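You operate a simulated robot arm through the tools that you are given. There is no shell and no other tool. Be economical: measure what you need, move in short steps, check, and stop when the job is done.

You run a simulated robot arm. Do the job below in one go: nothing can be reset, and whatever is moved stays where it is left.

Task
Squirt oil into the juice and stir the dressing smooth with the red whisk.
Fine: in the blue mixing bowl; bottle back, whisk in the crock, nothing spilt. Set down upright: red oil bottle.

It is judged by the outcome, as a careful person would: the job done as asked, and still so three seconds after it is handed in. It fails if anything else is knocked over, pushed out of place, dropped, spilled or broken.

Robot
A 7-joint arm with a two-finger parallel gripper, fixed in place. Base frame: the origin is at the foot of the arm, x ahead of it, y to its left, z up. Lengths are in mm, angles in degrees, forces in N, time in s.
With the tool pointing down near the work surface it reaches from about 200 to 740 mm from the base axis. Its first joint turns from -166.0 to 166.0 degrees. Payload 1.57 kg.
The TCP is the grasp point between the finger pads, 30 mm short of the fingertips. In the tool frame z runs along the fingers and y along their closing line. Largest opening 110 mm; finger width 24, thickness 12; the body of the gripper, 48 by 112 mm, starts 78 mm behind the TCP.
Orientation is that of the tool frame in the base frame, as a unit quaternion [x, y, z, w]. With the fingers straight down and closing along the base's y, the tool's x points along the base's -x, its y along +y and its z along -z.

Tools
- The arm moves only by the tool move_arm. Its arguments are lists of equal length, an entry for each row: "slide": the shift along the tool's x, y, z in units of 30 mm (1.0 is 30 mm), a list of three; "dr": the turn, a rotation vector about the tool's x, y, z in units of 5 degrees (1.0 is 5 degrees), a list of three; "claw": the finger opening in m, from 0 to 0.11. In form: {"slide": [[x, y, z], ...], "dr": [[rx, ry, rz], ...], "claw": [claw, ...]}. A call has 1 to 8 rows; each row shifts and turns the commanded pose from where the row before left it, along the tool's axes as they then stand. A call with a number of a shift or a turn outside -1 to 1 is refused whole. A row lasts 0.2 s, in which the tool goes at most 50 mm and 8.6 degrees; a call with a longer step from one row to the next is refused whole, and so is a gripper value outside its range. Where a pose cannot be reached the arm comes as near as it can. A force on the tool above 40 N (or 10 N above the force at the start of the call, whichever is more), or a blocked arm, ends the call early, and 0.2 s more pass. The fingers move at their own pace (about 45 mm/s each) and stop on an object; they squeeze with about 23 N. The grip force told is the motor's: it shows also when the fingers shut on nothing. Time passes only in rows, and 0.2 s behind the last, so rows that do not move let the fingers close. The reply holds the time, the measured pose of the TCP, the force on the tool along the base axes, the opening and the grip force, in the units named above and with some noise, with the torque about the TCP (base axes, N m) and any sound that the robot's microphone picked up, and new pictures: "pictures" is both (left out), scene, wrist or none.
- Cameras (640 x 400 px; columns grow to the right, rows downward): "scene" is fixed at [399.4, -498.2, 1800.2]; the picture's right is [0.96, 0.28, 0.00], its down [0.27, -0.93, -0.24] and it looks along [-0.07, 0.23, -0.97] (base axes); focal length 245 px, centre (320, 200). "wrist" rides on the gripper at [70, 16, -141] in the tool frame; the picture's right is [-0.23, 0.97, 0.00], its down [-0.86, -0.20, -0.48] and it looks along [-0.47, -0.11, 0.88] (tool axes); focal length 222 px, centre (320, 200). There is no depth. A picture from a camera that has moved, and an enlarged one, comes with that camera's place and axes in the base frame and with its lens.
- lift_body(by): slides the trunk up (or, below 0, down) by that many mm; the arm rides with it, the base frame stays. It gives what a move gives, with no picture.
- zoom(camera, box): a new picture of the part [left, top, right, bottom] of that camera's present view, enlarged. The clock stands still meanwhile.
- close_job(): hands the job in; it is judged then, once.

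Work in short steps. Places have to be worked out from the pictures, the camera data and where the tool is seen: move nearer, look again, correct. Check each grasp and each placing, and mend what went wrong. You have 120 turns and 200 pictures in all, those below and enlarged ones among them. Open the gripper and draw the arm clear of the work before you hand the job in, unless the task says otherwise; then end with one line.

The tools are called after ">>>" as name(argument=value, ...) on one line, values as JSON. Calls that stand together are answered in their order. move_arm: Moves the arm, as the interface text tells. Its arguments: {"type":"object","properties":{"slide":{"type":"array"},"dr":{"type":"array"},"claw":{"type":"array"},"pictures":{"type":"string","enum":["both","scene","wrist","none"]}},"required":["slide","dr","claw"]} The other tools are called the same way: lift_body (by) slides the trunk up or down; zoom (camera, box) takes an enlarged picture of a part of a camera's view; close_job () hands the job in.

At the start:

```text
clock: 0.0
eef_pos: [236.1, -236.2, 1397.4]
orientation: [0.0, 1.0, 0.0, 0.0]
force: [-0.3, 0.6, 0.0]
moment: [-0.02, 0.03, -0.02]
width: 109.8
finger_force: 0.1
trunk travel left (down, up): [-549.0, 41.0]
```

scene: 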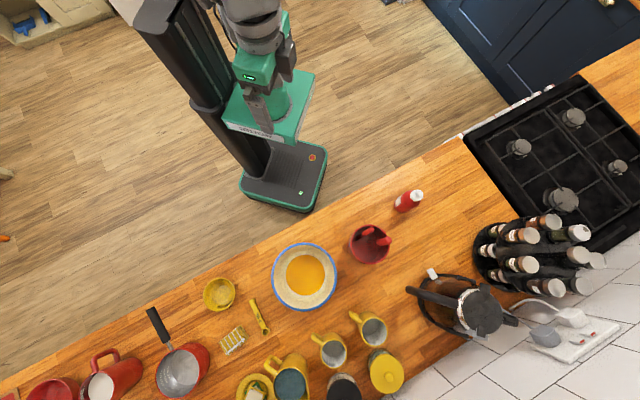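
wrist: 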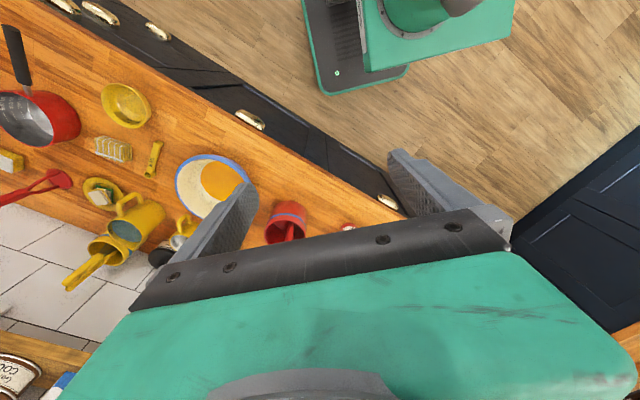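

The counter lies to the arm's -y side, with a bowl, a red bottle and a crock on it. I'll enlarge the scene to identify them.

>>> zoom(camera="scene", box=[240, 170, 480, 320])

>>> zoom(camera="scene", box=[0, 250, 400, 400])

```text
2.67 times, centred on (360, 245) of scene
camera zoom: at [399.4, -498.2, 1800.2], right [0.96, 0.28, 0.0], down [0.27, -0.93, -0.24], along [-0.07, 0.23, -0.97], focal length 654 px, centre (213, 80)
```

zoom: 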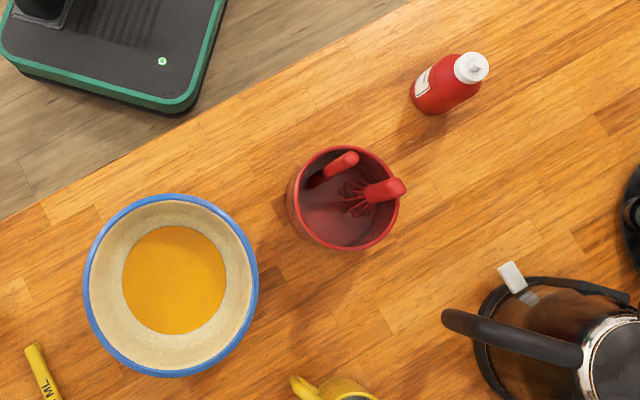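

```text
1.60 times, centred on (200, 325) of scene
camera zoom: at [399.4, -498.2, 1800.2], right [0.96, 0.28, 0.0], down [0.27, -0.93, -0.24], along [-0.07, 0.23, -0.97], focal length 393 px, centre (512, 0)
```

zoom: 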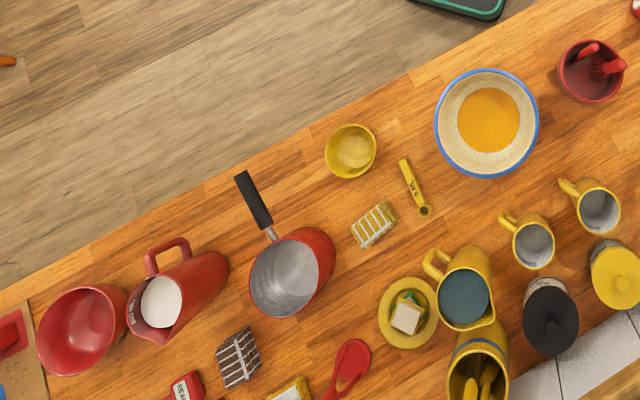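

The bowl of juice is at roughly (364,-560), the crock at (537,-403) and the bottle at (644,-209), with the counter near z≈900. I'll lower the trunk somewhat, then move over for a closer look.

>>> lift_body(by=-150)

>>> move_arm(slide=[[-1, 0, 0], [-1, 0, 0], [-1, 0, 0], [-1, 0, 0], [-1, 0, 0], [-1, 0, 0], [-1, 0, 0]], dr=[[0, 0, 0], [0, 0, 0], [0, 0, 0], [0, 0, 0], [0, 0, 0], [0, 0, 0], [0, 0, 0]], claw=[0.11, 0.11, 0.11, 0.11, 0.11, 0.11, 0.11])

```text
clock: 1.8
eef_pos: [236.6, -236.9, 1248.2]
orientation: [-0.001, 1.0, 0.0, 0.0]
force: [0.1, -0.2, 0.4]
moment: [0.03, -0.01, -0.01]
width: 110.0
finger_force: 0.1
trunk travel left (down, up): [-399.0, 191.0]
```

```text
clock: 3.3
eef_pos: [430.1, -234.0, 1234.6]
orientation: [-0.005, 1.0, -0.002, 0.002]
force: [4.4, -6.4, -7.3]
moment: [0.67, -0.03, 0.37]
width: 109.9
finger_force: 0.1
out of reach, approached as far as the arm can: row 6, 7
trunk travel left (down, up): [-399.0, 191.0]
stopped in row 7: the force on the tool passed its limit at 46 N (the readings are from after the stop); the commanded pose is now the measured one
camera wrist: at [359.3, -216.4, 1376.5], right [0.22, 0.98, 0.0], down [0.86, -0.19, 0.48], along [0.47, -0.11, -0.88], focal length 222 px, centre (320, 200)
```

scene: 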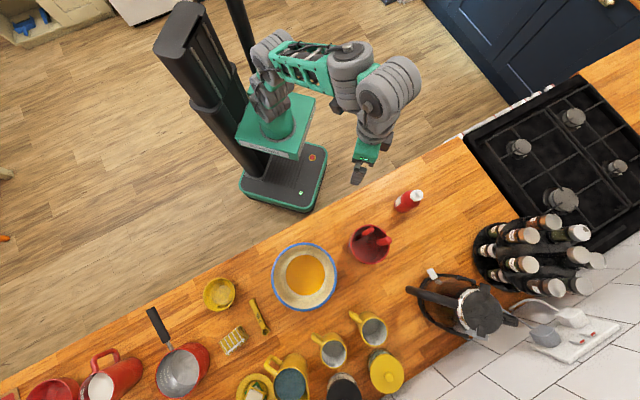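
wrist: 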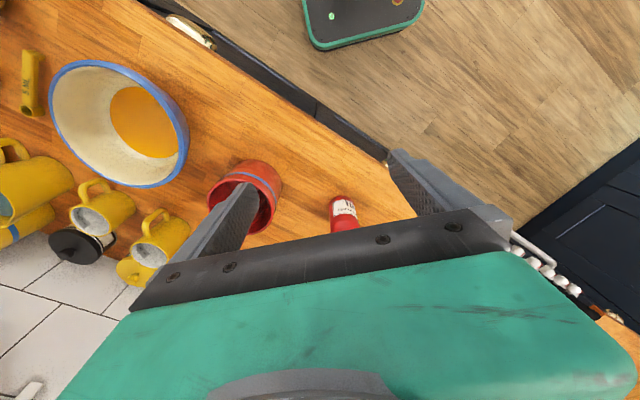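

Reach is poor with the tool this high relative to the shoulder. I'll back off slightly and raise the trunk, keeping the tool low so the arm is stretched less upward.

>>> move_arm(slide=[[0.7, 0, 0], [0, 0, 1], [0, 0, 1], [0, 0, 1], [0, 0, 1]], dr=[[0, 0, 0], [0, 0, 0], [0, 0, 0], [0, 0, 0], [0, 0, 0]], claw=[0.11, 0.11, 0.11, 0.11, 0.11], pictures="none")

>>> lift_body(by=100)

>>> move_arm(slide=[[-1, 0, 0], [-1, 0, 0], [-1, 0, 0.3], [-1, 0, 0.3]], dr=[[0, 0, 0], [0, 0, 0], [0, 0, 0], [0, 0, 0]], claw=[0.11, 0.11, 0.11, 0.11])

```text
clock: 4.5
eef_pos: [408.9, -234.9, 1113.1]
orientation: [-0.005, 1.0, -0.001, 0.001]
force: [-0.8, 0.9, 0.2]
moment: [0.01, 0.0, 0.03]
width: 109.9
finger_force: 0.0
trunk travel left (down, up): [-399.0, 191.0]
```

```text
clock: 5.8
eef_pos: [409.9, -233.4, 1213.9]
orientation: [-0.005, 1.0, -0.001, 0.0]
force: [-0.8, 0.6, 0.1]
moment: [0.01, 0.01, 0.0]
width: 110.0
finger_force: 0.1
trunk travel left (down, up): [-499.0, 91.0]
```

```text
clock: 6.8
eef_pos: [529.8, -232.3, 1195.8]
orientation: [-0.005, 1.0, -0.001, 0.001]
force: [-0.7, -0.7, -0.1]
moment: [0.03, 0.0, 0.0]
width: 110.0
finger_force: 0.1
trunk travel left (down, up): [-499.0, 91.0]
camera wrist: at [460.1, -215.6, 1338.5], right [0.22, 0.98, 0.0], down [0.86, -0.19, 0.48], along [0.47, -0.11, -0.88], focal length 222 px, centre (320, 200)
```

scene: 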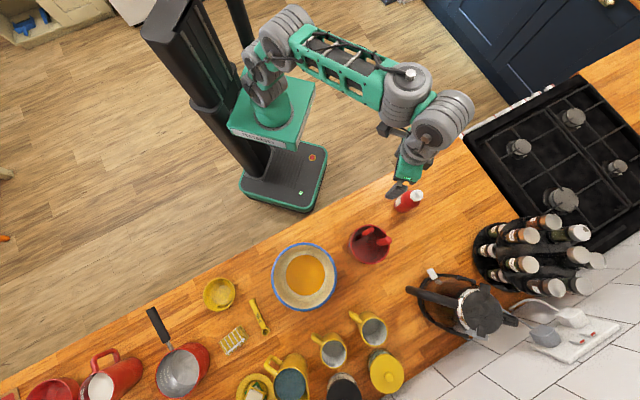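
wrist: 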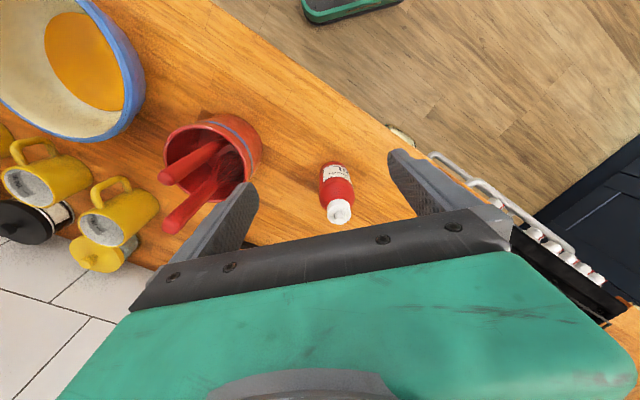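

The higher trunk gives good reach. The bottle cap triangulates to about (630,-225,1065). I'll enlarge the wrist view to look at the crock tools and the bottle.

>>> zoom(camera="wrist", box=[140, 90, 400, 250])

```text
2.46 times, centred on (270, 170) of wrist
camera zoom: at [460.1, -215.6, 1338.5], right [0.22, 0.98, 0.0], down [0.86, -0.19, 0.48], along [0.47, -0.11, -0.88], focal length 547 px, centre (443, 274)
```

zoom: 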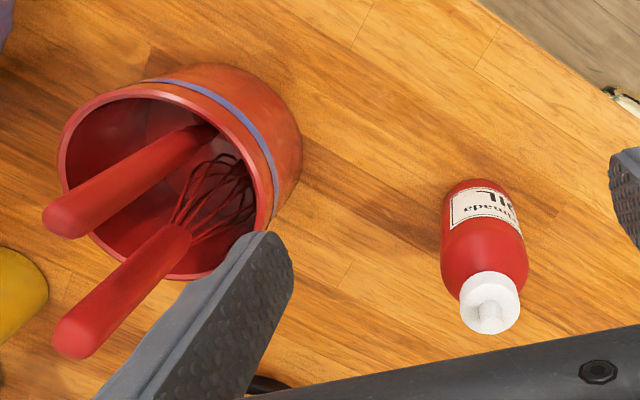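

The red bottle is about 60 mm wide and 150 mm tall, and the right-hand tool in the crock is the whisk. I'll pitch the tool forward so I can grip the bottle from the side at a slant.

>>> move_arm(slide=[[0, 0, 0], [0, 0, 0], [0, 0, 0], [0, 0, 0], [0, 0, 0], [0, 0, 0], [0, 0, 0], [0, 0, 0]], dr=[[0, -1, 0], [0, -1, 0], [0, -1, 0], [0, -1, 0], [0, -1, 0], [0, -1, 0], [0, -1, 0], [0, -1, 0]], claw=[0.11, 0.11, 0.11, 0.11, 0.11, 0.11, 0.11, 0.11], pictures="none")

>>> move_arm(slide=[[0, 0, 0], [0, 0, 0], [0, 0, 0]], dr=[[0, -1, 0], [0, -1, 0], [0, -1, 0]], claw=[0.11, 0.11, 0.11])

```text
clock: 8.7
eef_pos: [533.5, -250.9, 1287.1]
orientation: [-0.006, 0.959, 0.006, 0.283]
force: [-0.5, -0.4, 0.4]
moment: [0.02, 0.0, 0.02]
width: 110.1
finger_force: 0.0
out of reach, approached as far as the arm can: row 5, 6, 7, 8
trunk travel left (down, up): [-499.0, 91.0]
```

```text
clock: 9.4
eef_pos: [551.7, -276.3, 1358.2]
orientation: [-0.006, 0.929, 0.006, 0.371]
force: [0.1, -1.1, 0.0]
moment: [-0.02, -0.01, -0.01]
width: 109.9
finger_force: 0.1
out of reach, approached as far as the arm can: row 1, 2, 3
trunk travel left (down, up): [-499.0, 91.0]
camera wrist: at [403.6, -261.5, 1414.0], right [0.15, 0.98, 0.16], down [0.29, -0.2, 0.94], along [0.94, -0.09, -0.32], focal length 222 px, centre (320, 200)
```

scene: 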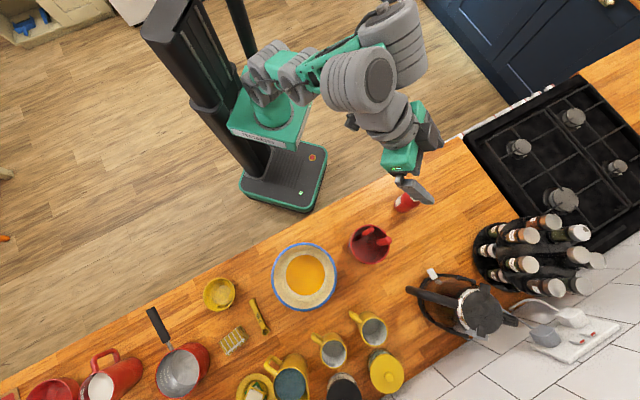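
wrist: 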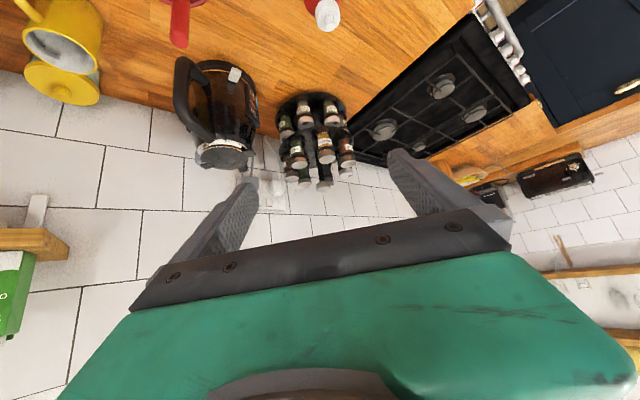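

Pitching is limited by the arm at this height relative to the shoulder. Lowering the trunk should help, so I'll go down 250 and then correct the position.

>>> lift_body(by=-250)

>>> move_arm(slide=[[0, 0, 0]], dr=[[0, 0, 0]], claw=[0.11])

```text
clock: 12.0
eef_pos: [553.1, -275.8, 1109.1]
orientation: [-0.006, 0.929, 0.006, 0.371]
force: [0.0, 0.3, -0.3]
moment: [0.04, -0.01, 0.03]
width: 110.1
finger_force: 0.0
trunk travel left (down, up): [-249.0, 341.0]
```

```text
clock: 12.4
eef_pos: [552.7, -274.9, 1107.7]
orientation: [-0.006, 0.929, 0.006, 0.371]
force: [-0.3, -0.5, 1.1]
moment: [0.01, 0.04, 0.01]
width: 110.0
finger_force: 0.1
trunk travel left (down, up): [-249.0, 341.0]
camera wrist: at [403.6, -261.4, 1163.9], right [0.15, 0.98, 0.16], down [0.29, -0.2, 0.94], along [0.94, -0.09, -0.32], focal length 222 px, centre (320, 200)
```

scene: 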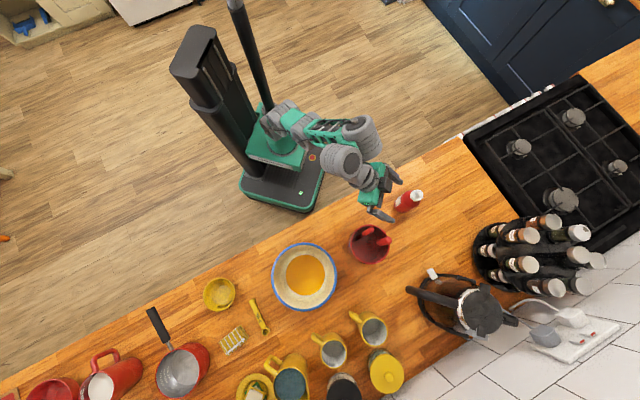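
wrist: 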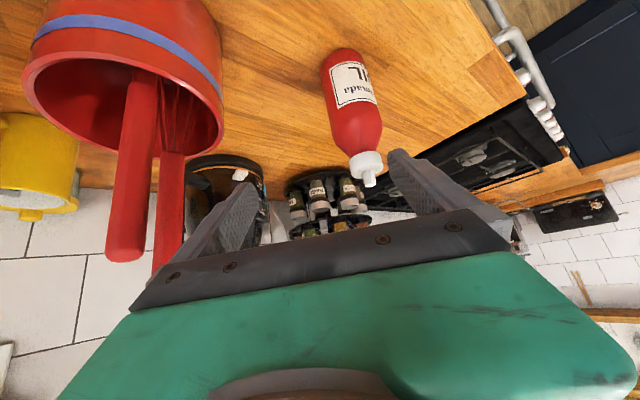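

The bottle axis is at about (630,-225), spanning z 915–1080. I'll slide sideways to line up with it and pitch 10° flatter.

>>> move_arm(slide=[[0, 0.85, 0], [0, 0.85, 0], [0, 0, 0]], dr=[[0, -1, 0], [0, -1, 0], [0, 0, 0]], claw=[0.11, 0.11, 0.11], pictures="none")

```text
clock: 13.2
eef_pos: [555.8, -271.0, 1117.3]
orientation: [-0.007, 0.924, 0.007, 0.382]
force: [-0.1, 0.2, 0.5]
moment: [0.02, 0.0, 0.0]
width: 110.0
finger_force: 0.2
out of reach, approached as far as the arm can: row 1, 2
trunk travel left (down, up): [-249.0, 341.0]
```

Still limited at this stretch. I'll raise the TCP relative to the shoulder and retry the sideways move and pitch.

>>> move_arm(slide=[[-0.7, 0, -0.7], [-0.7, 0, -0.7], [-0.7, 0, -0.7], [-0.7, 0, -0.7], [0, 0.8, 0], [0, 0.8, 0]], dr=[[0, 0, 0], [0, 0, 0], [0, 0, 0], [0, 0, 0], [0, 0, 0], [0, 0, 0]], claw=[0.11, 0.11, 0.11, 0.11, 0.11, 0.11], pictures="scene")

```text
clock: 14.6
eef_pos: [519.2, -205.7, 1191.2]
orientation: [-0.006, 0.924, 0.006, 0.382]
force: [-0.2, -0.3, -0.4]
moment: [0.04, -0.01, 0.02]
width: 110.0
finger_force: 0.1
out of reach, approached as far as the arm can: row 2, 3, 4
trunk travel left (down, up): [-249.0, 341.0]
```

scene: 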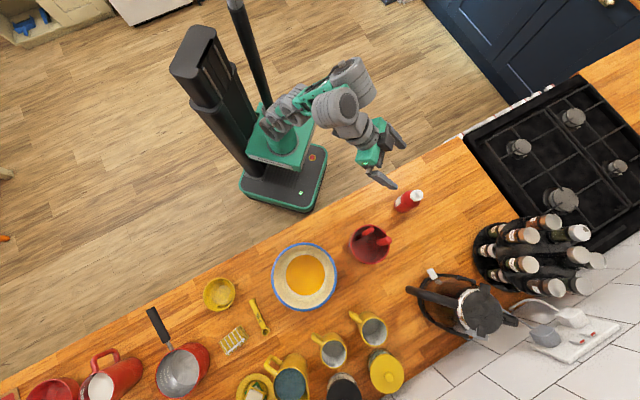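

Perhaps the arm is folded too tightly here, so I'll test extending outward well above the bottle, with yaw turned toward the radial direction.

>>> move_arm(slide=[[-0.6, 0, 0.6], [-0.6, 0, 0.6], [-0.6, 0, 0.6]], dr=[[0, 0, 0], [0, 0, 0], [0, 0, 0]], claw=[0.11, 0.11, 0.11], pictures="none")

>>> move_arm(slide=[[0, 0, 0], [0, 0, 0], [0, 0, 0], [0, 0, 0]], dr=[[0.7, 0, 0.7], [0.7, 0, 0.7], [0.7, 0, 0.7], [0.7, 0, 0.7]], claw=[0.11, 0.11, 0.11, 0.11])

```text
clock: 15.4
eef_pos: [581.4, -203.6, 1179.5]
orientation: [-0.006, 0.924, 0.005, 0.383]
force: [-0.1, 0.5, -0.3]
moment: [0.0, 0.02, -0.02]
width: 109.8
finger_force: 0.1
out of reach, approached as far as the arm can: row 3
trunk travel left (down, up): [-249.0, 341.0]
```

```text
clock: 16.4
eef_pos: [581.0, -204.1, 1178.5]
orientation: [0.153, 0.911, -0.06, 0.377]
force: [0.0, -1.0, -0.5]
moment: [0.01, 0.0, 0.03]
width: 110.0
finger_force: 0.0
trunk travel left (down, up): [-249.0, 341.0]
camera wrist: at [445.7, -139.8, 1230.7], right [0.47, 0.87, 0.17], down [0.19, -0.28, 0.94], along [0.86, -0.41, -0.29], focal length 222 px, centre (320, 200)
```

scene: 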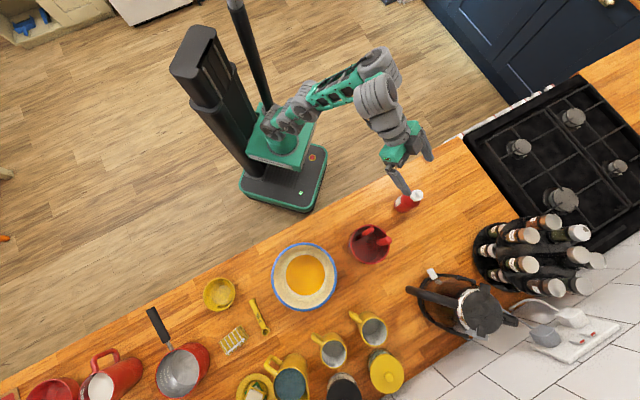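
wrist: 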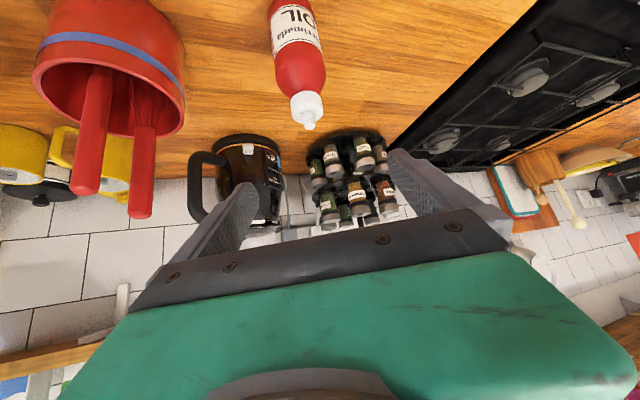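

Yaw worked. Now I'll test further flattening by pitching 10° from here.

>>> move_arm(slide=[[0, 0, 0], [0, 0, 0], [0, 0, 0], [0, 0, 0]], dr=[[0, -1, 0], [0, -1, 0], [0, -1, 0], [0, 0, 0]], claw=[0.11, 0.11, 0.11, 0.11], pictures="none")

```text
clock: 17.4
eef_pos: [601.0, -212.6, 1201.3]
orientation: [0.145, 0.857, -0.08, 0.489]
force: [0.6, -0.5, -0.3]
moment: [-0.03, 0.03, -0.05]
width: 110.1
finger_force: 0.0
out of reach, approached as far as the arm can: row 1, 2, 3
trunk travel left (down, up): [-249.0, 341.0]
```

Flattened to about 31° below horizontal. I'll move over the bottle at this height so the open fingers can later straddle it from above by lowering the trunk.

>>> move_arm(slide=[[-0.27, -0.03, 0.45], [-0.27, -0.03, 0.45], [0, 0, 0]], dr=[[0, 0, 0], [0, 0, 0], [0, 0, 0]], claw=[0.11, 0.11, 0.11])

```text
clock: 18.2
eef_pos: [630.6, -218.8, 1208.6]
orientation: [0.146, 0.856, -0.081, 0.489]
force: [-1.2, 0.3, 0.1]
moment: [-0.03, 0.0, 0.0]
width: 109.8
finger_force: 0.1
out of reach, approached as far as the arm can: row 1, 2
trunk travel left (down, up): [-249.0, 341.0]
camera wrist: at [486.4, -152.0, 1221.6], right [0.43, 0.88, 0.2], down [-0.05, -0.2, 0.98], along [0.9, -0.43, -0.05], focal length 222 px, centre (320, 200)
```

scene: 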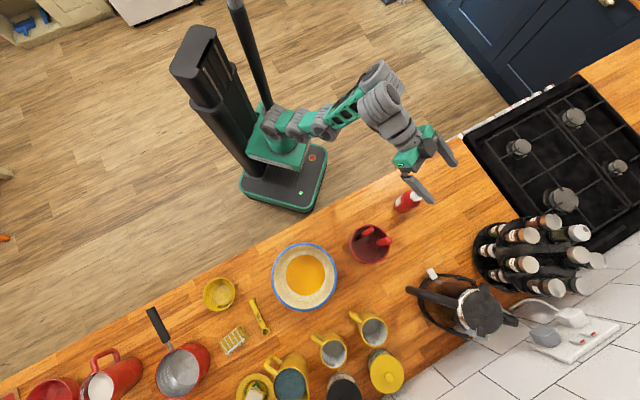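
wrist: 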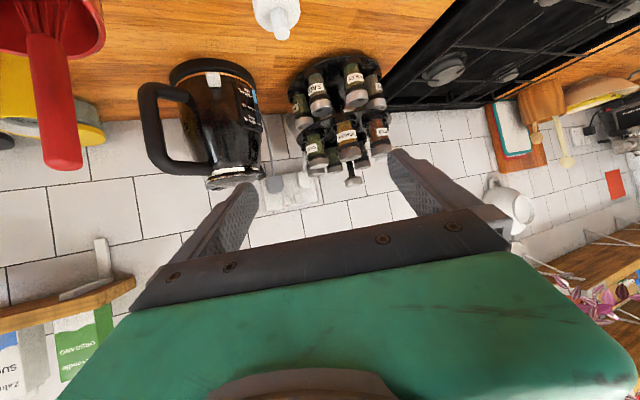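

The nozzle tip checks out at about (633,-227). I'll make a small lateral correction and then lower partway.

>>> move_arm(slide=[[-0.03, -0.22, 0.09]], dr=[[0, 0, 0]], claw=[0.11], pictures="none")

>>> lift_body(by=-110)

>>> move_arm(slide=[[0, 0, 0]], dr=[[0, 0, 0]], claw=[0.11])

```text
clock: 18.6
eef_pos: [627.5, -223.4, 1210.7]
orientation: [0.146, 0.856, -0.083, 0.489]
force: [-0.6, 0.4, 0.1]
moment: [-0.03, -0.01, -0.03]
width: 110.0
finger_force: 0.0
out of reach, approached as far as the arm can: row 1
trunk travel left (down, up): [-249.0, 341.0]
```

```text
clock: 20.1
eef_pos: [627.0, -224.3, 1099.1]
orientation: [0.146, 0.857, -0.082, 0.488]
force: [-0.6, -0.5, -0.1]
moment: [0.02, 0.03, -0.01]
width: 110.0
finger_force: 0.1
trunk travel left (down, up): [-139.0, 451.0]
```

```text
clock: 20.4
eef_pos: [626.5, -222.7, 1099.8]
orientation: [0.146, 0.856, -0.081, 0.489]
force: [0.2, -0.1, -1.0]
moment: [0.0, 0.01, 0.02]
width: 110.1
finger_force: 0.0
trunk travel left (down, up): [-139.0, 451.0]
camera wrist: at [483.9, -155.7, 1113.6], right [0.43, 0.88, 0.2], down [-0.04, -0.2, 0.98], along [0.9, -0.43, -0.05], focal length 222 px, centre (320, 200)
```

scene: 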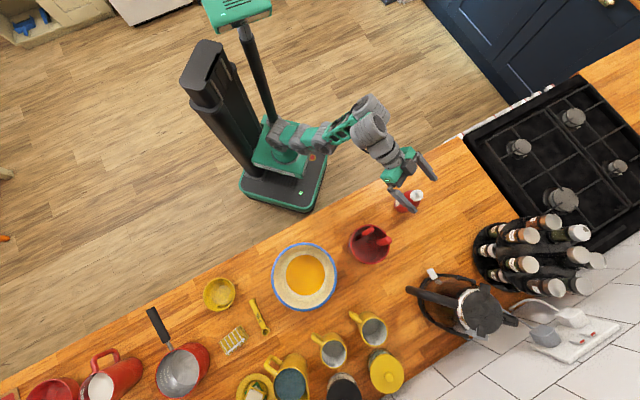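
wrist: 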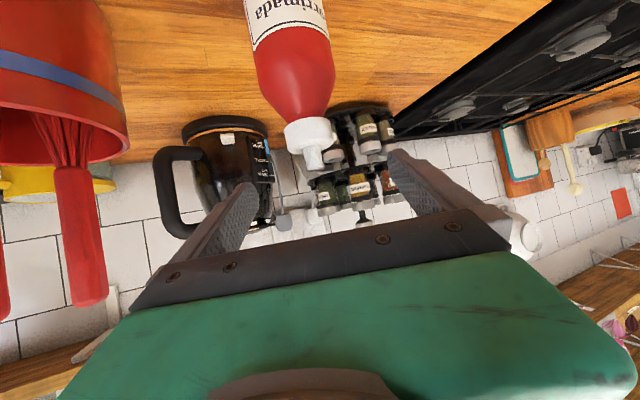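

The bottle sits centred between the fingers. I'll lower in two stages to the grasp height of about z 988.

>>> lift_body(by=-60)

>>> lift_body(by=-50)

>>> move_arm(slide=[[0, 0, 0]], dr=[[0, 0, 0]], claw=[0.11])

```text
clock: 21.4
eef_pos: [625.5, -222.8, 1040.5]
orientation: [0.146, 0.857, -0.081, 0.488]
force: [-0.6, 0.2, 0.2]
moment: [0.03, -0.03, 0.0]
width: 109.9
finger_force: 0.0
trunk travel left (down, up): [-79.0, 511.0]
```

```text
clock: 22.4
eef_pos: [625.5, -223.2, 991.1]
orientation: [0.145, 0.856, -0.081, 0.489]
force: [-0.5, 0.1, 0.2]
moment: [-0.01, -0.01, -0.02]
width: 110.0
finger_force: 0.0
trunk travel left (down, up): [-29.0, 561.0]
```

```text
clock: 22.8
eef_pos: [627.3, -223.7, 990.7]
orientation: [0.146, 0.857, -0.082, 0.488]
force: [0.5, -0.2, -0.3]
moment: [0.01, 0.0, 0.0]
width: 110.2
finger_force: 0.1
trunk travel left (down, up): [-29.0, 561.0]
camera wrist: at [483.9, -155.7, 1003.6], right [0.43, 0.88, 0.2], down [-0.04, -0.2, 0.98], along [0.9, -0.43, -0.05], focal length 222 px, centre (320, 200)
```

scene: 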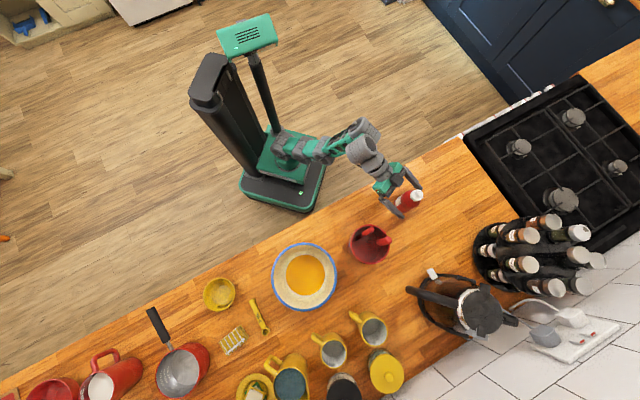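
wrist: 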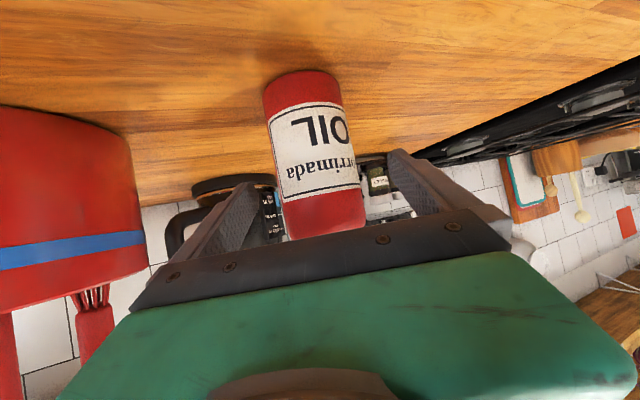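

The bottle is well between the fingers. I'll close gently and look for contact.

>>> move_arm(slide=[[0, 0, 0], [0, 0, 0], [0, 0, 0], [0, 0, 0], [0, 0, 0]], dr=[[0, 0, 0], [0, 0, 0], [0, 0, 0], [0, 0, 0], [0, 0, 0]], claw=[0.09, 0.075, 0.065, 0.06, 0.055], pictures="none")

```text
clock: 24.0
eef_pos: [627.0, -223.4, 991.2]
orientation: [0.146, 0.856, -0.082, 0.488]
force: [-0.5, -0.4, 0.4]
moment: [-0.11, 0.02, 0.01]
width: 58.5
finger_force: 19.6
trunk travel left (down, up): [-29.0, 561.0]
```

Contact at 58.5 mm with about 20 N of grip. I'll lift with the trunk and check the hold.

>>> lift_body(by=40)

>>> move_arm(slide=[[0, 0, 0]], dr=[[0, 0, 0]], claw=[0.055])

```text
clock: 24.8
eef_pos: [627.3, -223.3, 1030.7]
orientation: [0.145, 0.857, -0.081, 0.489]
force: [0.4, -0.2, -0.8]
moment: [-0.01, 0.01, 0.0]
width: 58.2
finger_force: 23.3
trunk travel left (down, up): [-69.0, 521.0]
```

```text
clock: 25.2
eef_pos: [626.6, -223.6, 1030.1]
orientation: [0.146, 0.857, -0.082, 0.488]
force: [0.4, -0.4, -0.9]
moment: [0.0, 0.0, -0.02]
width: 58.6
finger_force: 22.9
trunk travel left (down, up): [-69.0, 521.0]
camera wrist: at [484.0, -155.7, 1043.5], right [0.43, 0.88, 0.2], down [-0.04, -0.2, 0.98], along [0.9, -0.43, -0.05], focal length 222 px, centre (320, 200)
```

scene: 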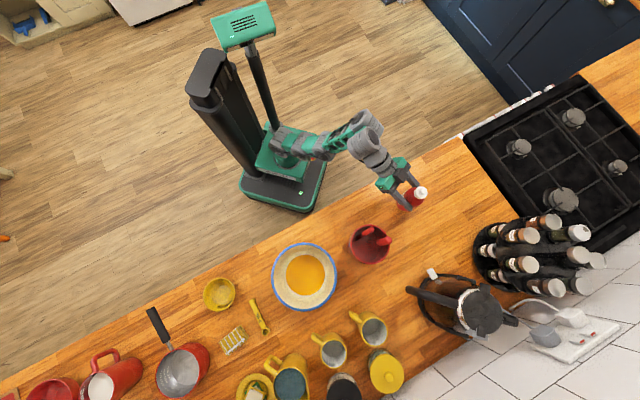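
wrist: 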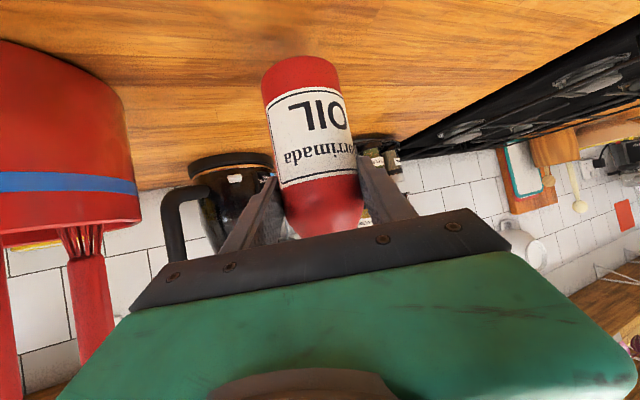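

Held firmly and upright. I'll raise the trunk to clear the crock tools (tips at about z 1150), then swing round the base toward the bowl at the same radius.

>>> lift_body(by=240)

>>> move_arm(slide=[[0, -0.969, 0], [0, -0.969, 0], [0, -0.969, 0], [0, -0.969, 0], [0, -0.969, 0], [0, -0.969, 0], [0, -0.969, 0], [0, -0.969, 0]], dr=[[0.43, 0, 0.255], [0.43, 0, 0.255], [0.43, 0, 0.255], [0.43, 0, 0.255], [0.43, 0, 0.255], [0.43, 0, 0.255], [0.43, 0, 0.255], [0.43, 0, 0.255]], claw=[0.055, 0.055, 0.055, 0.055, 0.055, 0.055, 0.055, 0.055], pictures="scene")

```text
clock: 27.7
eef_pos: [627.0, -223.0, 1270.5]
orientation: [0.146, 0.856, -0.082, 0.489]
force: [-0.3, -0.7, 0.0]
moment: [-0.01, 0.04, 0.03]
width: 58.8
finger_force: 23.2
trunk travel left (down, up): [-309.0, 281.0]
```

```text
clock: 29.5
eef_pos: [510.1, -413.7, 1272.0]
orientation: [0.294, 0.82, -0.166, 0.463]
force: [0.8, 0.0, -0.8]
moment: [0.01, -0.01, -0.02]
width: 58.8
finger_force: 22.8
out of reach, approached as far as the arm can: row 4, 6, 7, 8
trunk travel left (down, up): [-309.0, 281.0]
```

scene: 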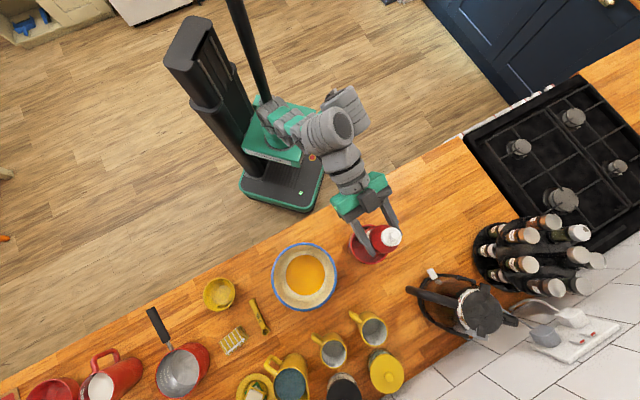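

Tracking well and clear above the crock. I'll continue the swing to the bowl.

>>> move_arm(slide=[[0, -0.969, 0], [0, -0.969, 0], [0, -0.969, 0], [0, -0.969, 0], [0, -0.969, 0], [0, -0.969, 0], [0, -0.969, 0]], dr=[[0.43, 0, 0.255], [0.43, 0, 0.255], [0.43, 0, 0.255], [0.43, 0, 0.255], [0.43, 0, 0.255], [0.43, 0, 0.255], [0.43, 0, 0.255]], claw=[0.055, 0.055, 0.055, 0.055, 0.055, 0.055, 0.055])

```text
clock: 31.1
eef_pos: [356.1, -528.5, 1273.4]
orientation: [0.416, 0.765, -0.236, 0.431]
force: [0.2, 0.2, 0.1]
moment: [-0.01, -0.01, -0.01]
width: 58.6
finger_force: 22.5
out of reach, approached as far as the arm can: row 1, 2, 3, 4, 5, 6, 7
trunk travel left (down, up): [-309.0, 281.0]
camera wrist: at [283.3, -387.2, 1287.3], right [0.88, 0.43, 0.19], down [-0.15, -0.13, 0.98], along [0.45, -0.89, -0.05], focal length 222 px, centre (320, 200)
```

scene: 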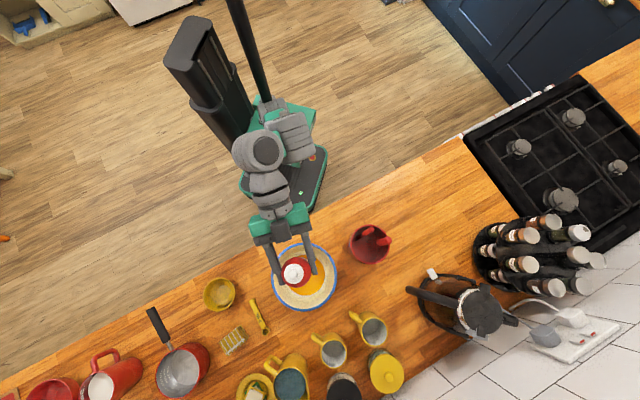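
wrist: 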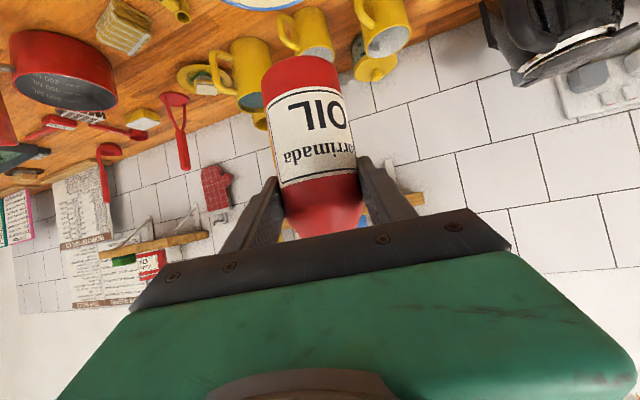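

The bottle is above the bowl (centre about (366,-559)). I'll move slightly outward and flatten the tool so that a roll inverts the bottle more steeply.

>>> move_arm(slide=[[-0.43, 0, 0.72], [-0.43, 0, 0.72], [0, 0, 0], [0, 0, 0], [0, 0, 0], [0, 0, 0], [0, 0, 0]], dr=[[0, 0, 0], [0, 0, 0], [0, -1, 0], [0, -1, 0], [0, -1, 0], [0, -1, 0], [0, 0, 0]], claw=[0.055, 0.055, 0.055, 0.055, 0.055, 0.055, 0.055])

```text
clock: 32.7
eef_pos: [382.3, -507.1, 1322.8]
orientation: [0.404, 0.731, -0.273, 0.477]
force: [0.3, 0.3, -1.3]
moment: [0.0, -0.03, 0.0]
width: 58.6
finger_force: 22.8
out of reach, approached as far as the arm can: row 1, 2, 3, 4, 5, 6
trunk travel left (down, up): [-309.0, 281.0]
camera wrist: at [313.4, -364.2, 1315.8], right [0.88, 0.44, 0.2], down [-0.21, -0.01, 0.98], along [0.43, -0.9, 0.08], focal length 222 px, centre (320, 200)
```

scene: 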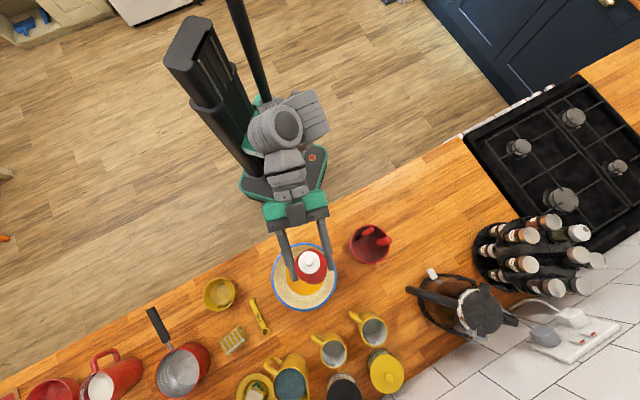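
wrist: 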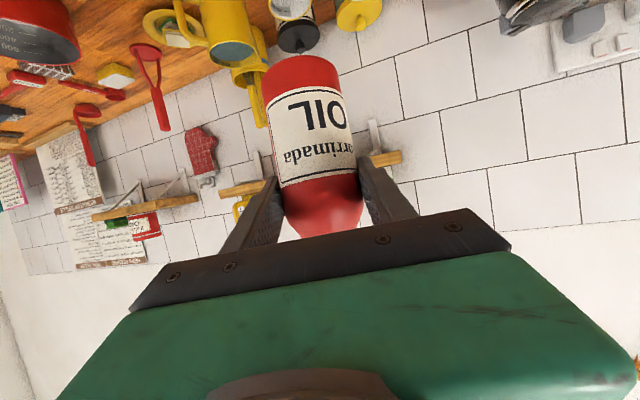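

Flattening pushes the arm up and inward, so it seems to need more height relative to the shoulder. I'll go up, out and pitch further.

>>> move_arm(slide=[[-0.918, 0, -0.394], [-0.918, 0, -0.394], [-0.39, 0, 0.92], [-0.39, 0, 0.92], [0, 0, 0], [0, 0, 0], [0, 0, 0]], dr=[[0, 0, 0], [0, 0, 0], [0, 0, 0], [0, 0, 0], [0, -1, 0], [0, -1, 0], [0, -1, 0]], claw=[0.055, 0.055, 0.055, 0.055, 0.055, 0.055, 0.055], pictures="none")

```text
clock: 34.3
eef_pos: [419.4, -533.3, 1407.9]
orientation: [0.36, 0.659, -0.321, 0.577]
force: [0.4, 0.2, -1.4]
moment: [0.0, -0.05, 0.0]
width: 58.7
finger_force: 22.9
out of reach, approached as far as the arm can: row 3, 4, 6, 7
trunk travel left (down, up): [-309.0, 281.0]
```

Now about 7° below horizontal. I'll test a gentler hold, and shift sideways so that the inverted nozzle lands over the bowl centre.

>>> move_arm(slide=[[0, -0.98, 0], [0, -0.98, 0], [0, 0, 0.3], [0, 0, 0]], dr=[[0, 0, 0], [0, 0, 0], [0, 0, 0], [0, 0, 0]], claw=[0.057, 0.0575, 0.0575, 0.0575], pictures="wrist")

```text
clock: 35.3
eef_pos: [375.2, -573.2, 1407.5]
orientation: [0.36, 0.66, -0.321, 0.577]
force: [-0.9, 0.7, -0.2]
moment: [-0.01, -0.01, 0.03]
width: 58.6
finger_force: 23.2
trunk travel left (down, up): [-309.0, 281.0]
camera wrist: at [308.7, -438.2, 1356.5], right [0.84, 0.5, 0.22], down [-0.36, 0.21, 0.91], along [0.41, -0.84, 0.35], focal length 222 px, centre (320, 200)
```

wrist: 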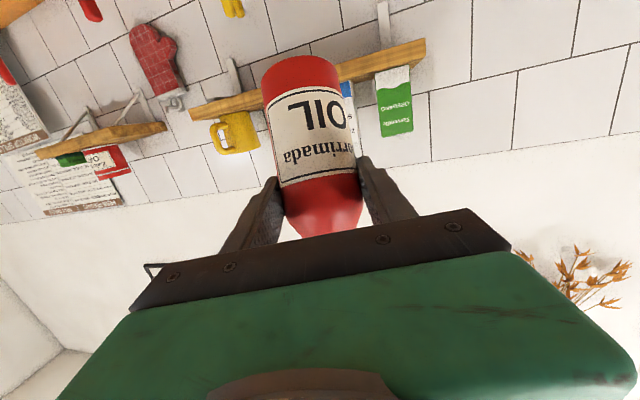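

The grip keeps 23 N regardless of command. I'll pitch further up by 15° and outward so that the inverted bottle points more steeply into the bowl.

>>> move_arm(slide=[[-0.1, 0, 0.9], [0, 0, 0], [0, 0, 0], [0, 0, 0], [0, 0, 0]], dr=[[0, 0, 0], [0, -1, 0], [0, -1, 0], [0, -1, 0], [0, 0, 0]], claw=[0.0575, 0.0575, 0.0575, 0.0575, 0.0575], pictures="scene")

```text
clock: 36.5
eef_pos: [392.0, -612.7, 1425.5]
orientation: [0.315, 0.579, -0.365, 0.658]
force: [0.7, -0.2, 0.1]
moment: [0.0, -0.01, 0.0]
width: 58.4
finger_force: 22.7
out of reach, approached as far as the arm can: row 1, 3, 4
trunk travel left (down, up): [-309.0, 281.0]
```

scene: 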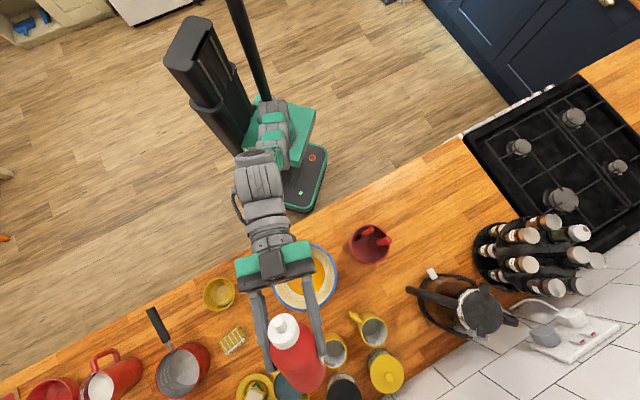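

The tool now points 8° above horizontal at (392,-613). I'll lower the trunk in steps so the nozzle will be just above the rim after the roll.

>>> lift_body(by=-180)

>>> move_arm(slide=[[0, 0, 0]], dr=[[0, 0, 0]], claw=[0.0575])

```text
clock: 38.5
eef_pos: [393.4, -612.9, 1245.4]
orientation: [0.315, 0.579, -0.365, 0.658]
force: [-0.6, -0.2, -1.0]
moment: [0.01, 0.01, -0.04]
width: 59.2
finger_force: 3.1
trunk travel left (down, up): [-129.0, 461.0]
```

```text
clock: 38.9
eef_pos: [394.4, -612.9, 1246.4]
orientation: [0.316, 0.578, -0.365, 0.657]
force: [0.4, -0.3, -0.4]
moment: [0.02, 0.02, -0.01]
width: 58.5
finger_force: 22.5
trunk travel left (down, up): [-129.0, 461.0]
camera wrist: at [337.3, -493.6, 1158.8], right [0.81, 0.55, 0.22], down [-0.48, 0.39, 0.79], along [0.34, -0.74, 0.58], focal length 222 px, centre (320, 200)
```

scene: 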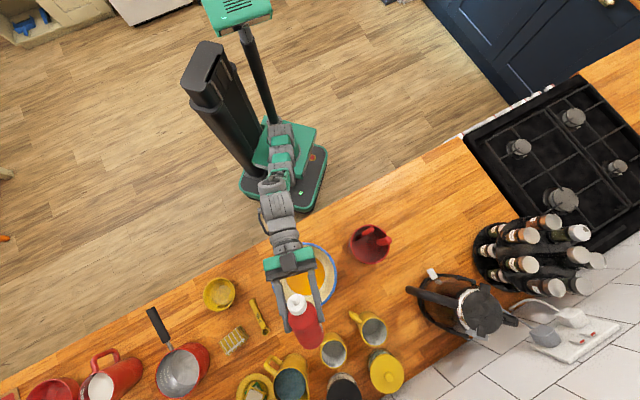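
wrist: 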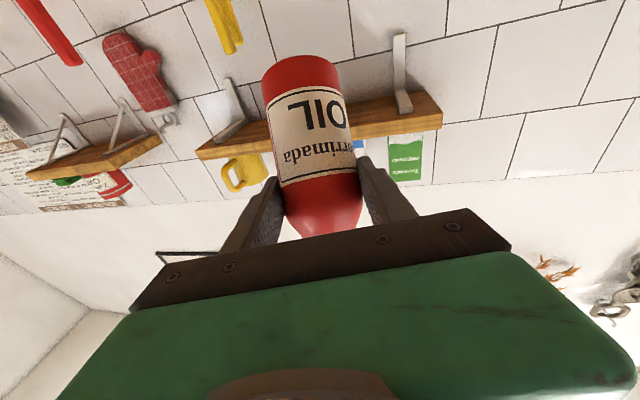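

Clear so far. I'll lower another 100, then check before rolling.

>>> lift_body(by=-100)

>>> move_arm(slide=[[0, 0, 0]], dr=[[0, 0, 0]], claw=[0.0575], pictures="none")

>>> zoom(camera="scene", box=[220, 200, 420, 360])

```text
clock: 40.2
eef_pos: [393.6, -613.5, 1146.3]
orientation: [0.315, 0.579, -0.364, 0.658]
force: [0.5, 0.2, 0.2]
moment: [0.04, -0.01, -0.02]
width: 58.5
finger_force: 23.1
trunk travel left (down, up): [-29.0, 561.0]
```

```text
clock: 40.6
eef_pos: [394.3, -613.1, 1144.9]
orientation: [0.315, 0.579, -0.364, 0.658]
force: [0.2, 0.5, -1.0]
moment: [0.0, 0.0, 0.01]
width: 58.3
finger_force: 22.3
trunk travel left (down, up): [-29.0, 561.0]
```

```text
2.50 times, centred on (320, 280) of scene
camera zoom: at [399.4, -498.2, 1800.2], right [0.96, 0.28, 0.0], down [0.27, -0.93, -0.24], along [-0.07, 0.23, -0.97], focal length 613 px, centre (320, 0)
```

zoom: 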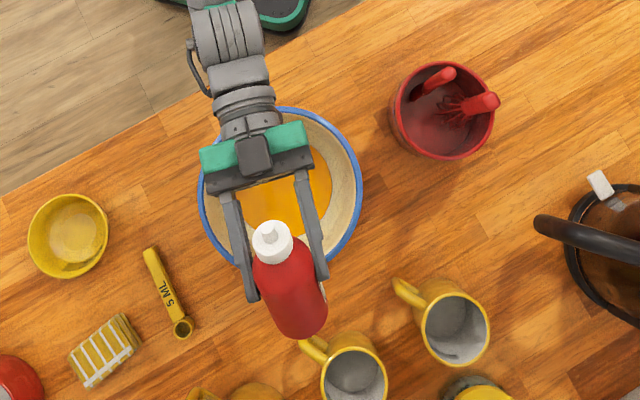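

The nozzle will stay inside the bowl throughout the roll. I start rolling about the tool axis, and stop just short of horizontal to check.

>>> move_arm(slide=[[0, 0, 0], [0, 0, 0], [0, 0, 0], [0, 0, 0], [0, 0, 0], [0, 0, 0], [0, 0, 0], [0, 0, 0]], dr=[[0, 0, 1], [0, 0, 1], [0, 0, 1], [0, 0, 1], [0, 0, 1], [0, 0, 1], [0, 0, 1], [0, 0, 1]], claw=[0.0575, 0.0575, 0.0575, 0.0575, 0.0575, 0.0575, 0.0575, 0.0575], pictures="none")

>>> move_arm(slide=[[0, 0, 0], [0, 0, 0], [0, 0, 0], [0, 0, 0], [0, 0, 0], [0, 0, 0]], dr=[[0, 0, 1], [0, 0, 1], [0, 0, 1], [0, 0, 1], [0, 0, 1], [0, 0, 1]], claw=[0.0575, 0.0575, 0.0575, 0.0575, 0.0575, 0.0575], pictures="none")

>>> zoom(camera="scene", box=[220, 200, 420, 360])

```text
clock: 42.4
eef_pos: [393.5, -613.1, 1146.2]
orientation: [0.493, 0.436, -0.116, 0.744]
force: [0.3, 0.4, -0.1]
moment: [0.02, 0.01, 0.03]
width: 58.4
finger_force: 22.1
trunk travel left (down, up): [-29.0, 561.0]
```

```text
clock: 43.8
eef_pos: [392.5, -614.0, 1144.5]
orientation: [0.591, 0.293, 0.078, 0.748]
force: [-0.4, 0.7, -0.7]
moment: [-0.01, 0.04, 0.0]
width: 58.4
finger_force: 23.1
trunk travel left (down, up): [-29.0, 561.0]
```

```text
2.50 times, centred on (320, 280) of scene
camera zoom: at [399.4, -498.2, 1800.2], right [0.96, 0.28, 0.0], down [0.27, -0.93, -0.24], along [-0.07, 0.23, -0.97], focal length 613 px, centre (320, 0)
```

zoom: 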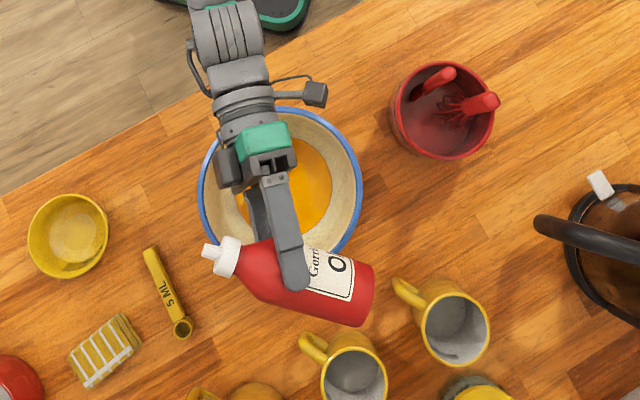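

Not yet past horizontal. To make sure any early sideways jet would fall inside the bowl, I'll shift the tool sideways so the nozzle starts on the opposite side, pointing across the bowl.

>>> move_arm(slide=[[0.937, 0.349, 0], [0.937, 0.349, 0], [0.937, 0.349, 0], [0.937, 0.349, 0]], dr=[[0, 0, 0], [0, 0, 0], [0, 0, 0], [0, 0, 0]], claw=[0.0575, 0.0575, 0.0575, 0.0575], pictures="none")

>>> zoom(camera="scene", box=[220, 200, 420, 360])

```text
clock: 44.8
eef_pos: [496.2, -548.8, 1145.6]
orientation: [0.591, 0.293, 0.079, 0.747]
force: [0.0, -0.1, -0.1]
moment: [-0.01, -0.01, 0.04]
width: 59.1
finger_force: 10.5
trunk travel left (down, up): [-29.0, 561.0]
```

```text
2.50 times, centred on (320, 280) of scene
camera zoom: at [399.4, -498.2, 1800.2], right [0.96, 0.28, 0.0], down [0.27, -0.93, -0.24], along [-0.07, 0.23, -0.97], focal length 613 px, centre (320, 0)
```

zoom: 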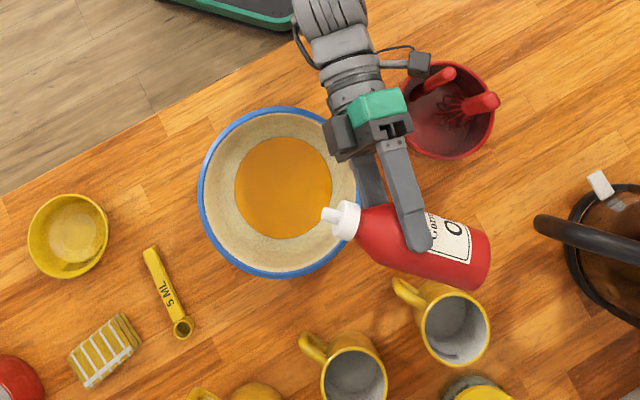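

Good: the nozzle is on the right side, pointing across the bowl. I'll continue the roll past horizontal.

>>> move_arm(slide=[[0, 0, 0], [0, 0, 0], [0, 0, 0], [0, 0, 0], [0, 0, 0], [0, 0, 0], [0, 0, 0]], dr=[[0, 0, 1], [0, 0, 1], [0, 0, 1], [0, 0, 1], [0, 0, 1], [0, 0, 1], [0, 0, 1]], claw=[0.0575, 0.0575, 0.0575, 0.0575, 0.0575, 0.0575, 0.0575], pictures="none")

>>> zoom(camera="scene", box=[220, 200, 420, 360])

```text
clock: 46.4
eef_pos: [495.8, -548.0, 1144.7]
orientation: [0.652, 0.102, 0.3, 0.689]
force: [1.0, 0.0, -0.1]
moment: [0.0, 0.02, -0.01]
width: 58.8
finger_force: 15.3
trunk travel left (down, up): [-29.0, 561.0]
```

```text
2.50 times, centred on (320, 280) of scene
camera zoom: at [399.4, -498.2, 1800.2], right [0.96, 0.28, 0.0], down [0.27, -0.93, -0.24], along [-0.07, 0.23, -0.97], focal length 613 px, centre (320, 0)
```

zoom: 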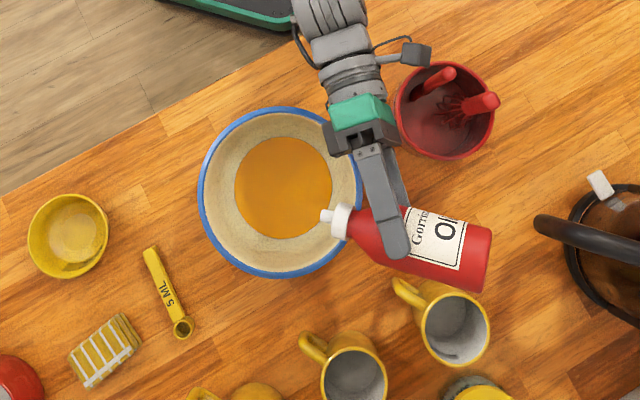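

No flow yet at 105° roll. I'll go on rolling, drifting back toward the bowl's middle.

>>> move_arm(slide=[[0, 0, 0], [0, 0, 0], [0, 0, 0], [-0.14, 0.09, 0], [-0.13, 0.1, 0], [-0.125, 0.11, 0], [-0.115, 0.12, 0]], dr=[[0, 0, 1], [0, 0, 1], [0, 0, 1], [0, 0, 1], [0, 0, 1], [0, 0, 1], [0, 0, 1]], claw=[0.0575, 0.0575, 0.0575, 0.0575, 0.0575, 0.0575, 0.0575], pictures="none")

>>> zoom(camera="scene", box=[220, 200, 420, 360])

```text
clock: 48.0
eef_pos: [479.4, -559.1, 1145.6]
orientation: [0.652, -0.099, 0.494, 0.567]
force: [-0.4, -0.1, -0.4]
moment: [0.02, 0.01, -0.02]
width: 58.6
finger_force: 10.4
trunk travel left (down, up): [-29.0, 561.0]
```

```text
2.50 times, centred on (320, 280) of scene
camera zoom: at [399.4, -498.2, 1800.2], right [0.96, 0.28, 0.0], down [0.27, -0.93, -0.24], along [-0.07, 0.23, -0.97], focal length 613 px, centre (320, 0)
```

zoom: 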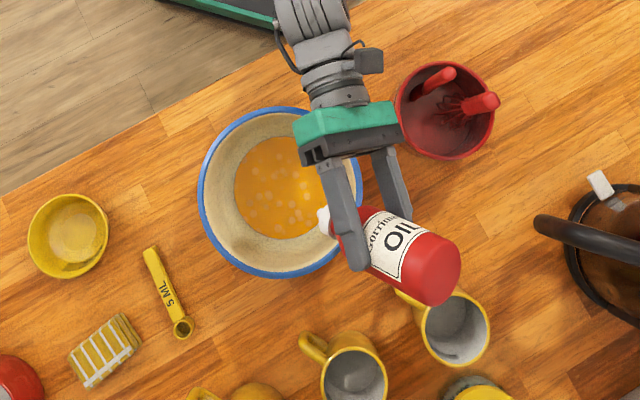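

Oil blobs have appeared on the juice. I'll look closer to see whether the oil has landed and whether the rim and counter are clean.

>>> zoom(camera="scene", box=[270, 235, 350, 295])

```text
6.67 times, centred on (310, 265) of scene
camera zoom: at [399.4, -498.2, 1800.2], right [0.96, 0.28, 0.0], down [0.27, -0.93, -0.24], along [-0.07, 0.23, -0.97], focal length 1636 px, centre (387, -233)
```

zoom: 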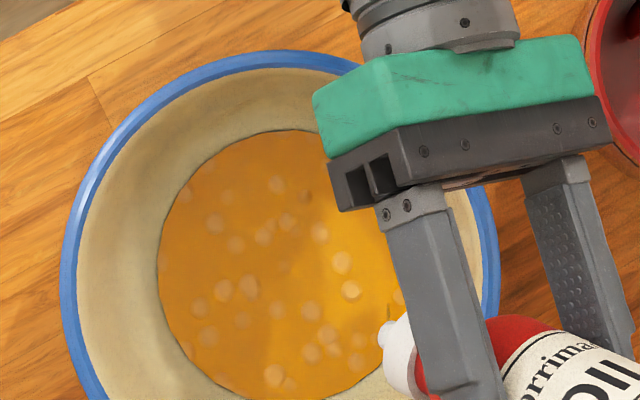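

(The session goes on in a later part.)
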